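You operate a simulated robot arm through the tools that you are given. There is no shell and no other tool. Be economical: measure what you need, move in short steps, check, and stop when the job is done.

Carry out the task below with a simulated robot arm. There is one attempt and no reset: what you move stays moved.

TASK
Put the measuring cup and the glass with the yellow band in the teal pan.
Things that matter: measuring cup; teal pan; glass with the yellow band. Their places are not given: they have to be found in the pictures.

It is judged by the outcome, as a careful person would: the job done as asked, and still so three seconds after it is handed in. It fails if anything else is knocked over, pushed out of place, dropped, spilled or broken.

THE ROBOT
A 7-joint arm with a two-finger parallel gripper, fixed in place. Base frame: the origin is at the foot of the arm, x ahead of it, y to its left, z up; the work surface is at about z = 0. Lengths are in mm, angles in rad, forces in N, time in s.
With the tool pointing down near the work surface it reaches from about 240 to 620 mm from the base axis. Its first joint turns from -1.152 to 1.152 rad. Payload 2.6 kg.
Tool frame: the origin (TCP) lies between the finger pads and is the grasp point; the fingertips stand 30 mm ahead of it; z points along the fingers, y is the line along which they close. The gripper opens to 94 mm. The fingers are 28 mm wide and 10 mm thick; the gripper's body (50 by 96 mm) begins 55 mm behind the TCP.
Orientation is that of the tool frame in the base frame, as [roll, pitch, yaw] about the fixed x, y, z axes, in that order (R = Rz(yaw) Ry(pitch) Rx(roll)). With the fingers straight down and closing along the base's y, the tool's x points along the base's -x, its y along +y and its z along -z.

THE INTERFACE
- The arm moves only by the tool arm_command. Its argument "rows" is a list of rows, each a list of 7 numbers: the closure in counts, from 0 (fully open) to 255 (shut), then the shift along the base's x, y, z in units of 400 mm (1.0 is 400 mm), then the turn, a rotation vector about the base's x, y, z in units of 60 degrees (1.0 is 60 degrees). In form: [[hand, tx, ty, tz, rx, ry, rz], ...]. A call has 1 to 8 rows; each row is the pose to reach, as a shift and turn from the pose commanded when the call began. A call with a number of a shift or a turn outside -1 to 1 is refused whole. A row lasts 0.2 s, in which the tool goes at most 50 mm and 0.15 rad; a call with a longer step from one row to the next is refused whole, and so is a gripper value outside its range. A pose out of reach is approached as far as the arm can. The call stops where the force on the tool passes 40 N (or 10 N more than at its start, if that is more) or the arm is blocked; 0.2 s more then pass. The fingers move at their own pace (about 72 mm/s each) and stop on an object; they squeeze with about 32 N. The grip force told is the motor's: it shows also when the fingers shut on nothing. Time passes only in rows, and 0.2 s behind the last, so rows that repeat a pose let the fingers close. It gives the time, the measured TCP pose, the force on the tool (base axes), the opening and the grip force at its end, in the units of the frame above (readings bear some noise).
- Cameras (640 x 400 px; columns grow to the right, rows downward): "scene" is fixed at [34.6, 425.3, 567.6]; the picture's right is [-0.82, -0.58, 0.00], its down [-0.31, 0.43, -0.85] and it looks along [0.49, -0.69, -0.53] (base axes); focal length 371 px, centre (320, 200). "wrist" rides on the gripper at [-37, 0, -58] in the tool frame; the picture's right is [0.00, -1.00, 0.00], its down [0.97, 0.00, -0.24] and it looks along [0.24, 0.00, 0.97] (tool axes); focal length 218 px, centre (320, 200).
- capture(camera): a new picture of that camera. No time passes.
- point_at(camera, pixels): there is no depth. For up to 12 entries [column, row, z] of the newest picture of that camera ("zoom" is the newest enlarged one), the place [x, y] in the base frame at which the ray of that pixel passes the height z, good to about 3 mm. No time passes.
- enlarge(camera, box): a new picture of the part [left, top, right, bottom] of that camera's present view, enlarged. No time passes.
- job_done(): hands the job in; it is judged then, once.

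Work in short steps. Measure before you move; look again where a grasp or a placing could have gone wrong, and mend it. You have 60 turns and 30 pictures in all, the two below and enlarged ones among them. Open the gripper and draw the arm clear of the work before you hand the job in, unless the task says otherwise; then end with one line.

The tools are called after ">>>" by a JSON object that holds its "op" and its "data". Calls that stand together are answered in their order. arm_command: Moves the arm, as the interface text tells. Its arguments: {"type":"object","properties":{"rows":{"type":"array","items":{"type":"array","items":{"type":"number"}}}},"required":["rows"]} The other tools are called the same way: capture (camera) takes a picture; point_at (camera, pixels) gives the place at which the rays of pixels pass given heights; enlarge (camera, box) takes an enlarged picture of a part of a camera's view; job_done () hands the job in.

At the start:

```text
t: 0.0
tcp_pos: [421.5, -70.6, 343.3]
tcp_rot: [3.141, -0.001, -3.141]
ft_force: [-0.1, 0.1, 0.1]
gripper_width: 94.0
gripper_force: 0.0
```

scene: 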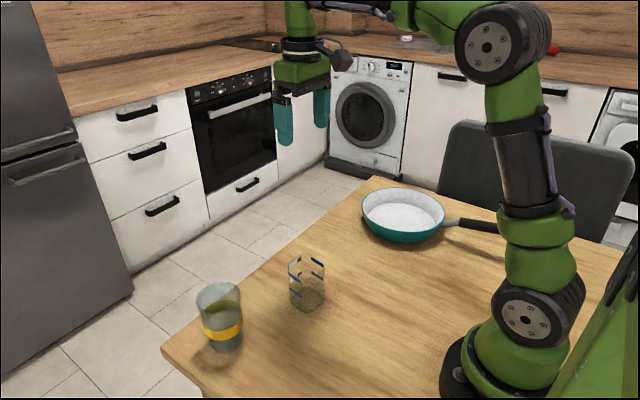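
wrist: 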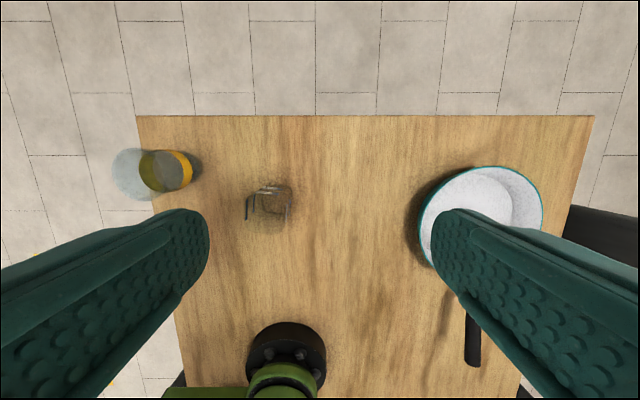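

I see the yellow-banded glass near scene (222,318), the measuring cup near (307,285) and the pan near (403,213). I enlarge both views to measure them.

>>> {"op": "enlarge", "data": {"camera": "scene", "box": [180, 240, 340, 360]}}

>>> {"op": "enlarge", "data": {"camera": "wrist", "box": [100, 120, 320, 250]}}

>>> {"op": "point_at", "data": {"camera": "scene", "pixels": [[225, 345, 0], [219, 292, 100], [219, 292, 120], [308, 303, 0], [306, 265, 70], [306, 265, 90], [403, 238, 0], [403, 210, 40], [362, 207, 40], [445, 212, 40], [403, 190, 40], [403, 232, 40]]}}

>>> {"op": "point_at", "data": {"camera": "wrist", "pixels": [[180, 170, 0], [132, 175, 100], [275, 208, 0], [255, 210, 80], [420, 215, 40], [543, 205, 40], [485, 167, 40], [472, 365, 30], [470, 290, 30]]}}

```text
3.33 times, centred on (260, 300) of scene
```

zoom: 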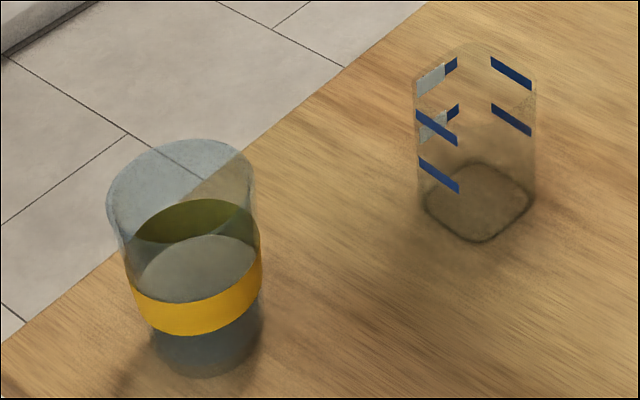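

```text
2.91 times, centred on (210, 185) of wrist
```

zoom: 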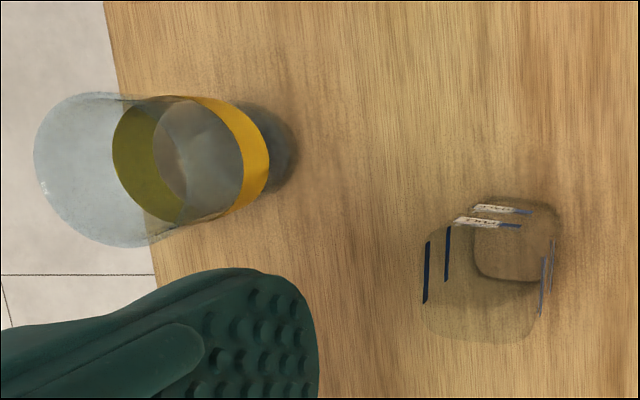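

```text
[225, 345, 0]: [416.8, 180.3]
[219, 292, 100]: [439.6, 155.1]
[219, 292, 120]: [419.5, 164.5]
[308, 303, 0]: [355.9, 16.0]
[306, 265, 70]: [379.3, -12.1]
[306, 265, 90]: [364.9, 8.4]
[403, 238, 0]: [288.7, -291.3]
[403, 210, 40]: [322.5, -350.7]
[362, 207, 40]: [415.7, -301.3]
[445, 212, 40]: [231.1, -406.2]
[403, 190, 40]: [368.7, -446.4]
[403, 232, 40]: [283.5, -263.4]
```

```text
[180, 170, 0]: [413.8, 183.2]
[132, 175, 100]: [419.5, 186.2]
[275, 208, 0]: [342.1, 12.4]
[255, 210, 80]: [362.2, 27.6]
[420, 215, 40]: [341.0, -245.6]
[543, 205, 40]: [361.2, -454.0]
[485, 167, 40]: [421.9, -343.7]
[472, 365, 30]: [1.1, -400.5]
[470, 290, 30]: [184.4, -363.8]
```

Pan rim centre is about (322,-352). I next pin down the heights of the glass and the cup from their rims.

>>> {"op": "point_at", "data": {"camera": "scene", "pixels": [[218.5, 295, 90], [218.5, 295, 100], [218.5, 295, 110], [306, 264, 60], [306, 264, 75], [306, 264, 85], [307, 300, 0]]}}

>>> {"op": "point_at", "data": {"camera": "zoom", "pixels": [[95, 170, 90], [95, 170, 110], [480, 285, 60], [480, 285, 80], [515, 240, 0]]}}

>>> {"op": "enlarge", "data": {"camera": "scene", "box": [340, 170, 500, 270]}}

```text
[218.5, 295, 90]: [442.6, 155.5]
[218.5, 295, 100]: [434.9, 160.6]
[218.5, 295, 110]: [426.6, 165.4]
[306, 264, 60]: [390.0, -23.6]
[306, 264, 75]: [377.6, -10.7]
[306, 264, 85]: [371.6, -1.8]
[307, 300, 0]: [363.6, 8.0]
```

```text
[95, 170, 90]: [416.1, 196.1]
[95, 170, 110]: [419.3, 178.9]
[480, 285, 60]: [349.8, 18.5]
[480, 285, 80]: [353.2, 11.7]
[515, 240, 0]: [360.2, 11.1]
```

```text
4.00 times, centred on (420, 220) of scene
```

zoom: 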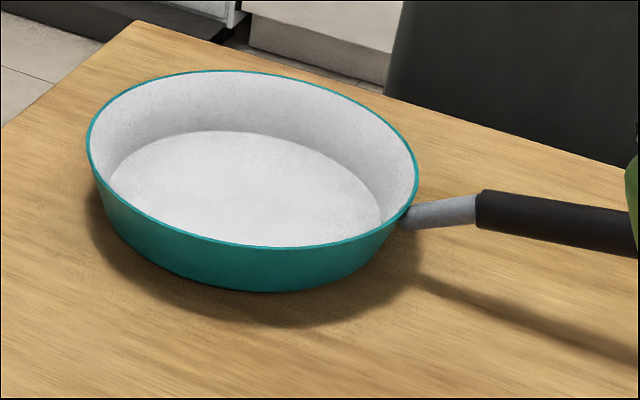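

Rays from both cameras meet at height about 120 for the glass, at (419,171), and about 85 for the cup, at (358,8). The pan floor is wide enough for both, so I move above the cup to check before grasping.

>>> {"op": "arm_command", "data": {"rows": [[0, -0.04, 0.049, -0.09, 0, 0, 0], [0, -0.08, 0.098, -0.18, 0, 0, 0], [0, -0.12, 0.147, -0.27, 0, 0, 0], [0, -0.159, 0.197, -0.358, 0, 0, 0], [0, -0.159, 0.197, -0.358, 0, 0, 0]]}}

>>> {"op": "capture", "data": {"camera": "wrist"}}

```text
t: 1.2
tcp_pos: [356.0, 7.0, 198.7]
tcp_rot: [3.141, -0.001, 3.141]
ft_force: [-0.3, 0.7, 0.7]
gripper_width: 94.0
gripper_force: 0.1
```

```text
24 pictures are left
```

wrist: 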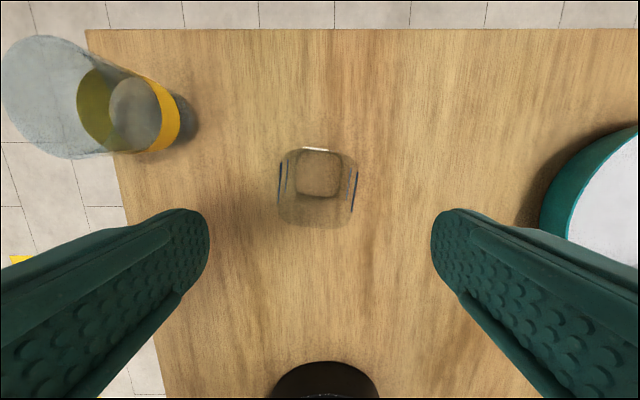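

>>> {"op": "point_at", "data": {"camera": "wrist", "pixels": [[318, 188, 85], [318, 173, 0], [278, 190, 85], [358, 190, 85], [318, 150, 85], [318, 227, 85], [318, 150, 0], [318, 196, 0], [40, 97, 120]]}}

>>> {"op": "enlarge", "data": {"camera": "wrist", "box": [240, 130, 400, 240]}}

```text
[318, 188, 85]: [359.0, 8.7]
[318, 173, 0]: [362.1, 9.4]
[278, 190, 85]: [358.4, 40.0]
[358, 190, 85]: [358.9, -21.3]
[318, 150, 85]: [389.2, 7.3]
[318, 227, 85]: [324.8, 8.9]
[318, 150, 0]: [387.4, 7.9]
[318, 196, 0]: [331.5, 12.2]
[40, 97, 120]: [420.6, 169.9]
```

```text
3.64 times, centred on (320, 185) of wrist
```

zoom: 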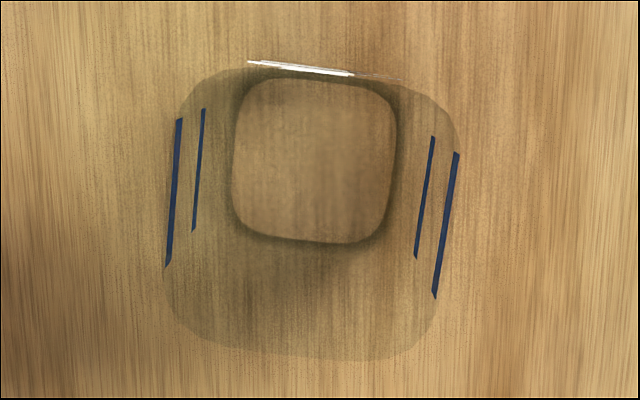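

The cup is centred at about (360,9), 60 mm wide and turned by about -6°. I descend and close on it.

>>> {"op": "arm_command", "data": {"rows": [[0, 0.007, 0.004, -0.09, 0, 0, -0.1], [0, 0.007, 0.004, -0.18, 0, 0, -0.1], [0, 0.007, 0.004, -0.27, 0, 0, -0.1], [0, 0.007, 0.004, -0.345, 0, 0, -0.1], [255, 0.007, 0.004, -0.345, 0, 0, -0.1], [255, 0.007, 0.004, -0.345, 0, 0, -0.1], [255, 0.007, 0.004, -0.345, 0, 0, -0.1]]}}

>>> {"op": "capture", "data": {"camera": "wrist"}}

```text
t: 2.8
tcp_pos: [361.1, 10.3, 63.0]
tcp_rot: [3.141, -0.001, 3.036]
ft_force: [0.2, 0.1, 0.1]
gripper_width: 63.6
gripper_force: 31.9
```

```text
22 pictures are left
```

wrist: 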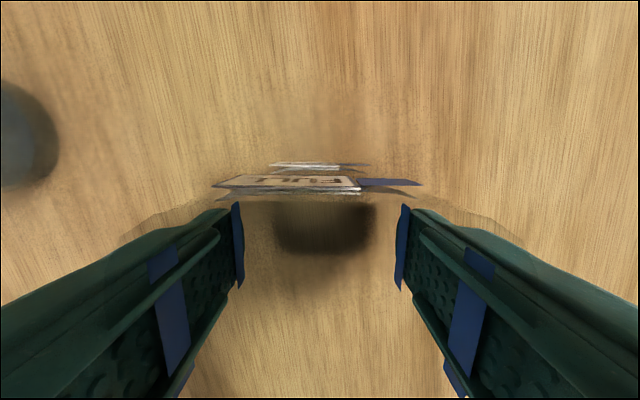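

Grip holds at 63.6 mm width. I lift 130 mm straight up.

>>> {"op": "arm_command", "data": {"rows": [[255, 0, 0, 0.05, 0, 0, 0], [255, 0, 0, 0.13, 0, 0, 0], [255, 0, 0, 0.23, 0, 0, 0], [255, 0, 0, 0.325, 0, 0, 0], [255, 0, 0, 0.325, 0, 0, 0]]}}

```text
t: 4.0
tcp_pos: [361.4, 7.7, 193.8]
tcp_rot: [3.141, 0.0, 3.037]
ft_force: [0.7, 0.8, -1.2]
gripper_width: 63.6
gripper_force: 31.8
```

The cup weighs little and is held. I swing it along y to above the far side of the pan.

>>> {"op": "arm_command", "data": {"rows": [[255, 0, -0.08, 0, 0, 0, 0], [255, 0, -0.19, 0, 0, 0, 0], [255, 0, -0.31, 0, 0, 0, 0], [255, 0, -0.43, 0, 0, 0, 0], [255, 0, -0.55, 0, 0, 0, 0], [255, 0, -0.67, 0, 0, 0, 0], [255, 0, -0.79, 0, 0, 0, 0], [255, 0, -0.9, 0, 0, 0, 0]]}}

>>> {"op": "capture", "data": {"camera": "wrist"}}

>>> {"op": "capture", "data": {"camera": "scene"}}

```text
t: 5.8
tcp_pos: [359.2, -350.2, 191.7]
tcp_rot: [3.141, 0.0, 3.037]
ft_force: [0.7, 0.8, -0.9]
gripper_width: 63.7
gripper_force: 31.9
```

```text
21 pictures are left
```

wrist: 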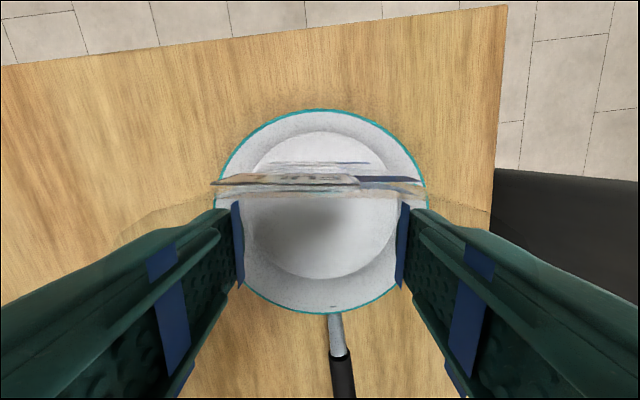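

```text
20 pictures are left
```

scene: 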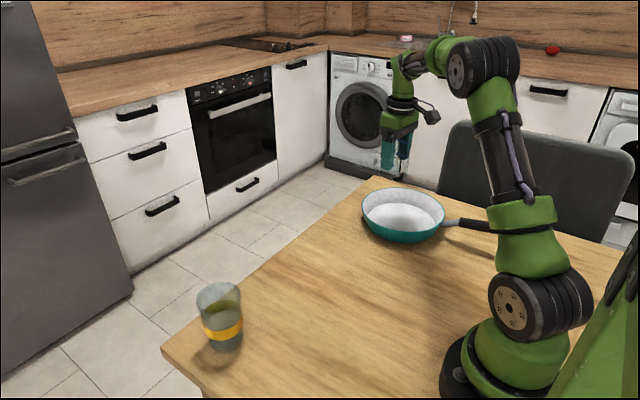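

>>> {"op": "point_at", "data": {"camera": "wrist", "pixels": [[322, 110, 45], [322, 313, 45], [216, 205, 45], [429, 205, 45], [325, 130, 5], [325, 278, 5], [249, 205, 5], [397, 205, 5]]}}

```text
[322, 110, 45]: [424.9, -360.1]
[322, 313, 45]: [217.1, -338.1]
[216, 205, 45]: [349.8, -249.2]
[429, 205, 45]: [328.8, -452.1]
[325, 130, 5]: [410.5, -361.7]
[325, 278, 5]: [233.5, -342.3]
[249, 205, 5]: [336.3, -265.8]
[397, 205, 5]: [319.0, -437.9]
```

The pan centre is (321,-350) with a floor radius of about 87, so the cup at (361,-350) fits. I lower it towards the pan floor, slowly at the end.

>>> {"op": "arm_command", "data": {"rows": [[255, 0.003, 0, -0.1, 0, 0, 0], [255, 0.003, 0, -0.2, 0, 0, 0], [255, 0.003, 0, -0.26, 0, 0, 0], [255, 0.003, 0, -0.285, 0, 0, 0], [255, 0.003, 0, -0.295, 0, 0, 0], [255, 0.003, 0, -0.3, 0, 0, 0], [255, 0.003, 0, -0.3, 0, 0, 0]]}}

```text
t: 7.4
tcp_pos: [361.5, -349.8, 71.6]
tcp_rot: [-3.141, 0.0, 3.038]
ft_force: [0.1, -0.1, -0.3]
gripper_width: 63.6
gripper_force: 32.2
```

No clear contact yet at z 71.6. I go down in 1 mm steps.

>>> {"op": "arm_command", "data": {"rows": [[255, 0, 0, -0.0025, 0, 0, 0], [255, 0, 0, -0.005, 0, 0, 0], [255, 0, 0, -0.0075, 0, 0, 0], [255, 0, 0, -0.0075, 0, 0, 0]]}}

```text
t: 8.4
tcp_pos: [360.5, -351.3, 67.5]
tcp_rot: [3.14, -0.001, 3.035]
ft_force: [0.5, -0.4, -0.1]
gripper_width: 63.5
gripper_force: 32.4
```

>>> {"op": "arm_command", "data": {"rows": [[255, 0, 0, -0.0025, 0, 0, 0], [255, 0, 0, -0.005, 0, 0, 0], [255, 0, 0, -0.005, 0, 0, 0]]}}

>>> {"op": "enlarge", "data": {"camera": "scene", "box": [340, 140, 480, 250]}}

```text
t: 9.2
tcp_pos: [362.2, -352.8, 68.3]
tcp_rot: [-3.139, 0.004, 3.035]
ft_force: [-4.2, 6.4, 25.4]
gripper_width: 63.7
gripper_force: 32.2
```

```text
3.64 times, centred on (410, 195) of scene
```

zoom: 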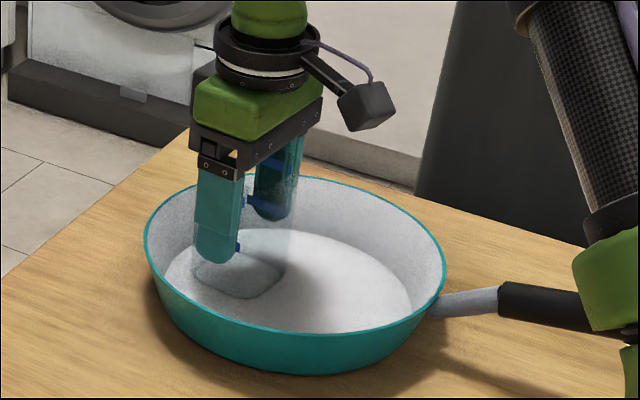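

Contact at 25 N: the cup is on the pan floor. I ease up 1 mm, open, and rise.

>>> {"op": "arm_command", "data": {"rows": [[255, 0, 0, 0.0025, 0, 0, 0], [120, 0, 0, 0.0025, 0, 0, 0], [0, 0, 0, 0.0025, 0, 0, 0], [0, 0, 0, 0.0025, 0, 0, 0], [0, 0, 0, 0.06, 0, 0, 0], [0, 0, 0, 0.16, 0, 0, 0], [0, 0, 0, 0.28, 0, 0, 0], [0, 0, 0, 0.37, 0, 0, 0]]}}

>>> {"op": "capture", "data": {"camera": "wrist"}}

```text
t: 11.0
tcp_pos: [360.8, -349.2, 214.2]
tcp_rot: [-3.141, 0.0, 3.037]
ft_force: [-0.4, 0.2, 0.2]
gripper_width: 94.0
gripper_force: 0.0
```

```text
18 pictures are left
```

wrist: 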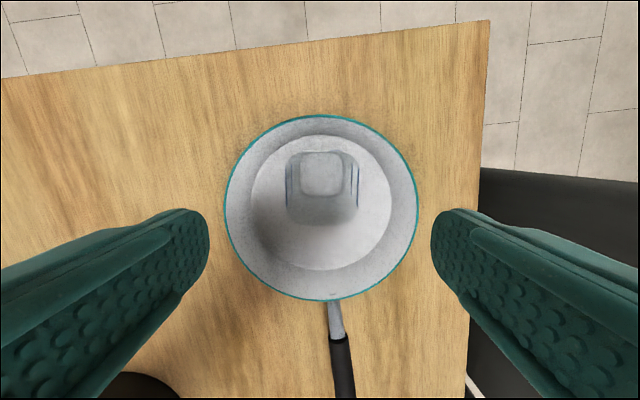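

The cup stands upright in the pan. Now I move to above the glass at about (420,171).

>>> {"op": "arm_command", "data": {"rows": [[0, 0.01, 0.1, 0, 0, 0, 0.1], [0, 0.02, 0.22, 0, 0, 0, 0.1], [0, 0.03, 0.34, 0, 0, 0, 0.1], [0, 0.04, 0.46, 0, 0, 0, 0.1], [0, 0.05, 0.58, 0, 0, 0, 0.1], [0, 0.06, 0.7, 0, 0, 0, 0.1], [0, 0.07, 0.82, 0, 0, 0, 0.1], [0, 0.08, 0.94, 0, 0, 0, 0.1]]}}

>>> {"op": "arm_command", "data": {"rows": [[0, 0.03, 0.1, 0, 0, 0, 0], [0, 0.06, 0.2, 0, 0, 0, 0], [0, 0.068, 0.3, 0, 0, 0, 0], [0, 0.068, 0.365, 0, 0, 0, 0], [0, 0.068, 0.365, 0, 0, 0, 0]]}}

>>> {"op": "capture", "data": {"camera": "wrist"}}

```text
t: 12.8
tcp_pos: [392.4, 26.2, 213.1]
tcp_rot: [-3.141, 0.001, 3.141]
ft_force: [0.3, 0.4, 0.3]
gripper_width: 93.6
gripper_force: 0.0
```

```text
t: 14.0
tcp_pos: [420.2, 174.0, 214.9]
tcp_rot: [3.141, 0.0, 3.141]
ft_force: [-0.3, -0.5, 0.2]
gripper_width: 94.3
gripper_force: 0.0
```

```text
17 pictures are left
```

wrist: 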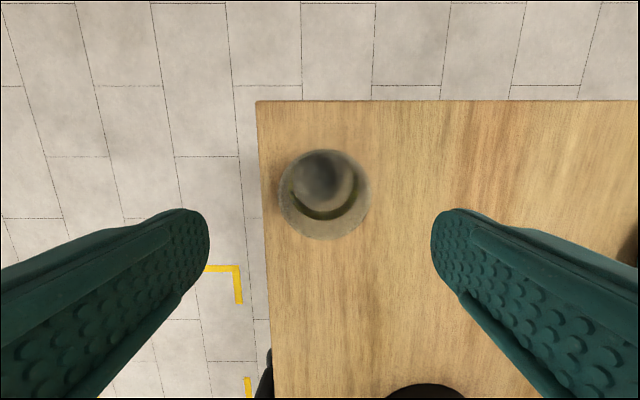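

>>> {"op": "point_at", "data": {"camera": "wrist", "pixels": [[324, 195, 120], [279, 195, 120], [370, 195, 120], [324, 150, 120], [324, 240, 120]]}}

>>> {"op": "enlarge", "data": {"camera": "wrist", "box": [250, 130, 400, 260]}}

```text
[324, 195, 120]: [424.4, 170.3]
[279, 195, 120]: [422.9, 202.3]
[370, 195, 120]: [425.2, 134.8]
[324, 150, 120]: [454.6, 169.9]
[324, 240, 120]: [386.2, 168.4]
```

```text
3.08 times, centred on (325, 195) of wrist
```

zoom: 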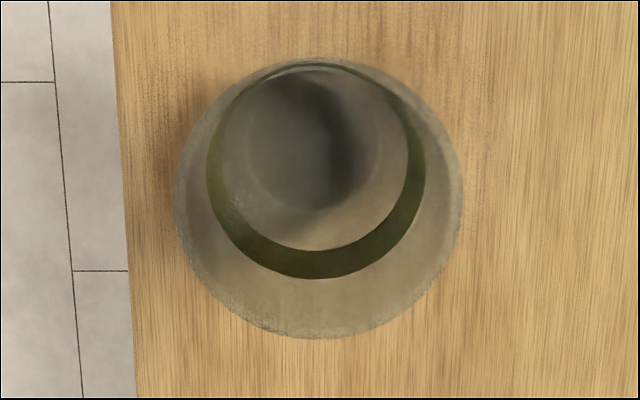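

The glass is centred at (421,169) with a rim of 68 mm and may hold some liquid, so I keep it level and move gently. I descend and grip at z 72.

>>> {"op": "arm_command", "data": {"rows": [[0, 0, -0.006, -0.08, 0, 0, 0], [0, 0, -0.006, -0.17, 0, 0, 0], [0, 0, -0.006, -0.26, 0, 0, 0], [0, 0, -0.006, -0.33, 0, 0, 0], [0, 0, -0.006, -0.3575, 0, 0, 0], [255, 0, -0.006, -0.3575, 0, 0, 0], [255, 0, -0.006, -0.3575, 0, 0, 0], [255, 0, -0.006, -0.3575, 0, 0, 0]]}}

>>> {"op": "enlarge", "data": {"camera": "scene", "box": [160, 220, 320, 380]}}

```text
t: 15.8
tcp_pos: [417.1, 168.9, 73.3]
tcp_rot: [3.141, 0.0, -3.141]
ft_force: [-0.4, -0.4, 0.2]
gripper_width: 70.9
gripper_force: 31.6
```

```text
2.50 times, centred on (240, 300) of scene
```

zoom: 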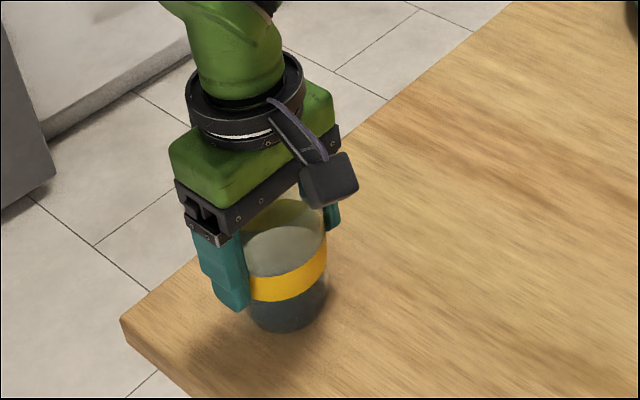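

Grip is 70.9 mm wide at 31.6 N, and the glass looks level. I lift it gently.

>>> {"op": "arm_command", "data": {"rows": [[255, 0, 0, 0.01, 0, 0, 0], [255, 0, 0, 0.035, 0, 0, 0], [255, 0, 0, 0.075, 0, 0, 0], [255, 0, 0, 0.12, 0, 0, 0], [255, 0, 0, 0.165, 0, 0, 0], [255, 0, 0, 0.2, 0, 0, 0], [255, 0, 0, 0.22, 0, 0, 0], [255, 0, 0, 0.225, 0, 0, 0]]}}

>>> {"op": "enlarge", "data": {"camera": "scene", "box": [140, 150, 340, 350]}}

```text
t: 17.6
tcp_pos: [419.9, 169.8, 160.5]
tcp_rot: [-3.141, 0.0, 3.141]
ft_force: [0.2, 0.2, -1.9]
gripper_width: 71.0
gripper_force: 32.1
```

```text
2.00 times, centred on (240, 250) of scene
```

zoom: 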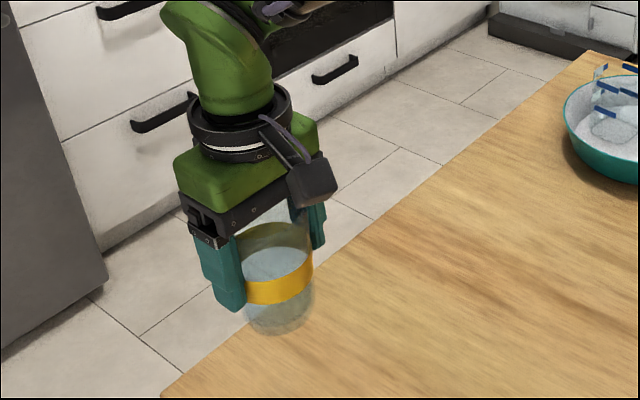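

The glass is held level and weighs about 1.9 N more. I carry it smoothly towards the -x side of the pan, at (279,-350).

>>> {"op": "arm_command", "data": {"rows": [[255, -0.005, -0.015, 0.01, 0, 0, 0], [255, -0.015, -0.05, 0.03, 0, 0, 0], [255, -0.033, -0.11, 0.05, 0, 0, 0], [255, -0.054, -0.18, 0.07, 0, 0, 0], [255, -0.078, -0.26, 0.08, 0, 0, 0], [255, -0.102, -0.34, 0.08, 0, 0, 0], [255, -0.126, -0.42, 0.08, 0, 0, 0], [255, -0.15, -0.5, 0.08, 0, 0, 0]]}}

>>> {"op": "arm_command", "data": {"rows": [[255, -0.02, -0.065, 0, 0, 0, 0], [255, -0.04, -0.13, 0, 0, 0, 0], [255, -0.06, -0.2, 0, 0, 0, 0], [255, -0.08, -0.27, 0, 0, 0, 0], [255, -0.1, -0.34, 0, 0, 0, 0], [255, -0.12, -0.41, 0, 0, 0, 0], [255, -0.14, -0.48, 0, 0, 0, 0], [255, -0.16, -0.55, 0, 0, 0, 0]]}}

>>> {"op": "arm_command", "data": {"rows": [[255, -0.015, -0.06, 0, 0, 0, 0], [255, -0.03, -0.12, 0, 0, 0, 0], [255, -0.04, -0.17, 0, 0, 0, 0], [255, -0.045, -0.21, 0, 0, 0, 0], [255, -0.045, -0.235, 0, 0, 0, 0], [255, -0.045, -0.2475, 0, 0, 0, 0], [255, -0.045, -0.2475, 0, 0, 0, 0]]}}

>>> {"op": "capture", "data": {"camera": "wrist"}}

>>> {"op": "enlarge", "data": {"camera": "scene", "box": [340, 80, 540, 250]}}

```text
t: 19.4
tcp_pos: [360.8, -32.3, 195.2]
tcp_rot: [3.141, -0.001, -3.14]
ft_force: [0.6, -0.3, -2.7]
gripper_width: 71.1
gripper_force: 32.2
```

```text
t: 21.2
tcp_pos: [296.2, -249.3, 194.1]
tcp_rot: [3.141, 0.0, -3.141]
ft_force: [-0.2, -0.3, -1.3]
gripper_width: 71.2
gripper_force: 32.1
```

```text
t: 22.8
tcp_pos: [278.7, -349.8, 193.0]
tcp_rot: [-3.14, 0.0, -3.141]
ft_force: [0.1, -0.2, -0.7]
gripper_width: 71.1
gripper_force: 31.7
```

```text
13 pictures are left
```

wrist: 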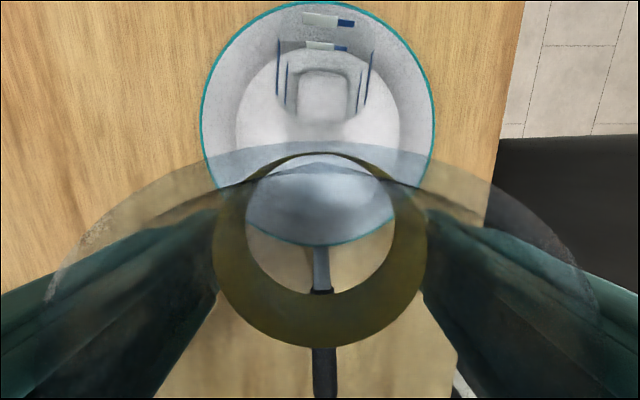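

```text
2.35 times, centred on (440, 165) of scene
```

zoom: 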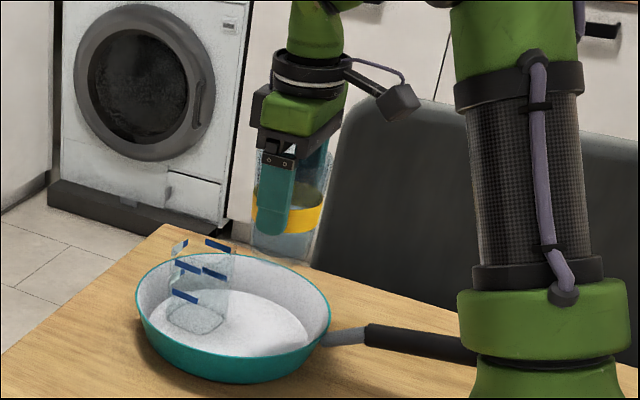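

The glass is above the free half of the pan with about 15 mm of gap to the cup. I lower it to just above the expected contact at TCP z of about 77.

>>> {"op": "arm_command", "data": {"rows": [[255, 0, 0, -0.03, 0, 0, 0], [255, 0, 0, -0.09, 0, 0, 0], [255, 0, 0, -0.15, 0, 0, 0], [255, 0, 0, -0.2, 0, 0, 0], [255, 0, 0, -0.24, 0, 0, 0], [255, 0, 0, -0.265, 0, 0, 0], [255, 0, 0, -0.28, 0, 0, 0], [255, 0, 0, -0.28, 0, 0, 0]]}}

>>> {"op": "enlarge", "data": {"camera": "scene", "box": [340, 120, 480, 250]}}

```text
t: 24.6
tcp_pos: [277.7, -347.5, 81.3]
tcp_rot: [3.141, -0.001, 3.14]
ft_force: [0.1, 0.6, -1.6]
gripper_width: 71.0
gripper_force: 32.2
```

```text
3.08 times, centred on (410, 185) of scene
```

zoom: 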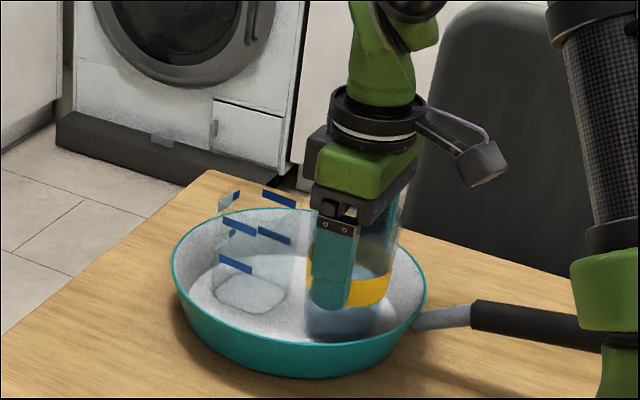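

Clear all round. I go down the last few millimetres in 1 mm steps.

>>> {"op": "arm_command", "data": {"rows": [[255, 0, 0, -0.0025, 0, 0, 0], [255, 0, 0, -0.005, 0, 0, 0], [255, 0, 0, -0.0065, 0, 0, 0], [255, 0, 0, -0.0065, 0, 0, 0]]}}

```text
t: 25.6
tcp_pos: [278.7, -348.9, 77.7]
tcp_rot: [-3.141, 0.001, -3.141]
ft_force: [-0.6, 2.1, 3.6]
gripper_width: 70.9
gripper_force: 31.9
```

Light contact (3.6 N). I release and rise.

>>> {"op": "arm_command", "data": {"rows": [[180, 0, 0, 0, 0, 0, 0], [0, 0, 0, 0, 0, 0, 0], [0, 0, 0, 0, 0, 0, 0], [0, 0, 0, 0.04, 0, 0, 0], [0, 0, 0, 0.12, 0, 0, 0], [0, 0, 0, 0.22, 0, 0, 0], [0, 0, 0, 0.32, 0, 0, 0], [0, 0, 0, 0.4, 0, 0, 0]]}}

>>> {"op": "arm_command", "data": {"rows": [[0, 0.05, 0.1, 0, 0, 0, 0], [0, 0.1, 0.2, 0, 0, 0, 0], [0, 0.15, 0.3, 0, 0, 0, 0], [0, 0.2, 0.4, 0, 0, 0, 0], [0, 0.2, 0.4, 0, 0, 0, 0]]}}

>>> {"op": "capture", "data": {"camera": "scene"}}

>>> {"op": "enlarge", "data": {"camera": "scene", "box": [340, 140, 480, 250]}}

```text
t: 27.4
tcp_pos: [277.6, -348.4, 239.5]
tcp_rot: [-3.141, -0.001, -3.141]
ft_force: [0.0, 0.5, 0.7]
gripper_width: 94.2
gripper_force: 0.1
```

```text
t: 28.6
tcp_pos: [355.0, -189.3, 238.7]
tcp_rot: [3.142, -0.001, 3.141]
ft_force: [0.4, 0.7, 1.1]
gripper_width: 94.1
gripper_force: 0.0
```

```text
10 pictures are left
```

scene: 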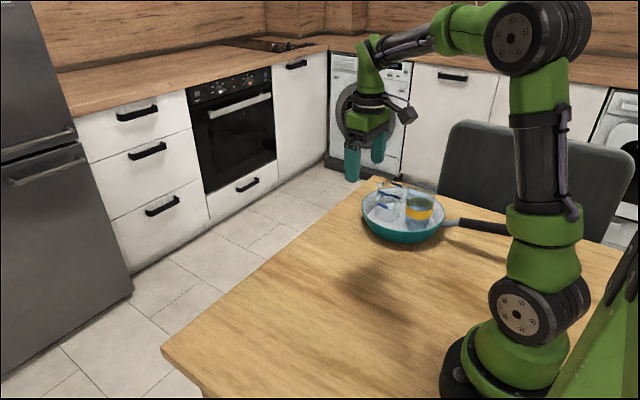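

```text
3.64 times, centred on (410, 195) of scene
```

zoom: 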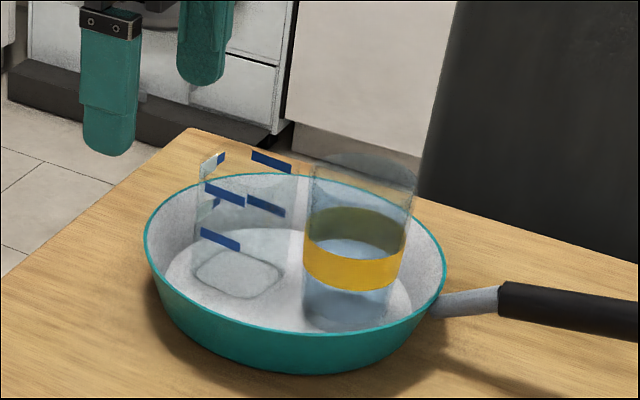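

Both stand upright in the pan, the pan is where it was, and the arm is clear and open. I hand the job in.

>>> {"op": "job_done", "data": {}}

```text
The job is handed in.
```

The measuring cup and the glass with the yellow band are standing upright in the teal pan, and the job is handed in with the gripper open and the arm clear.
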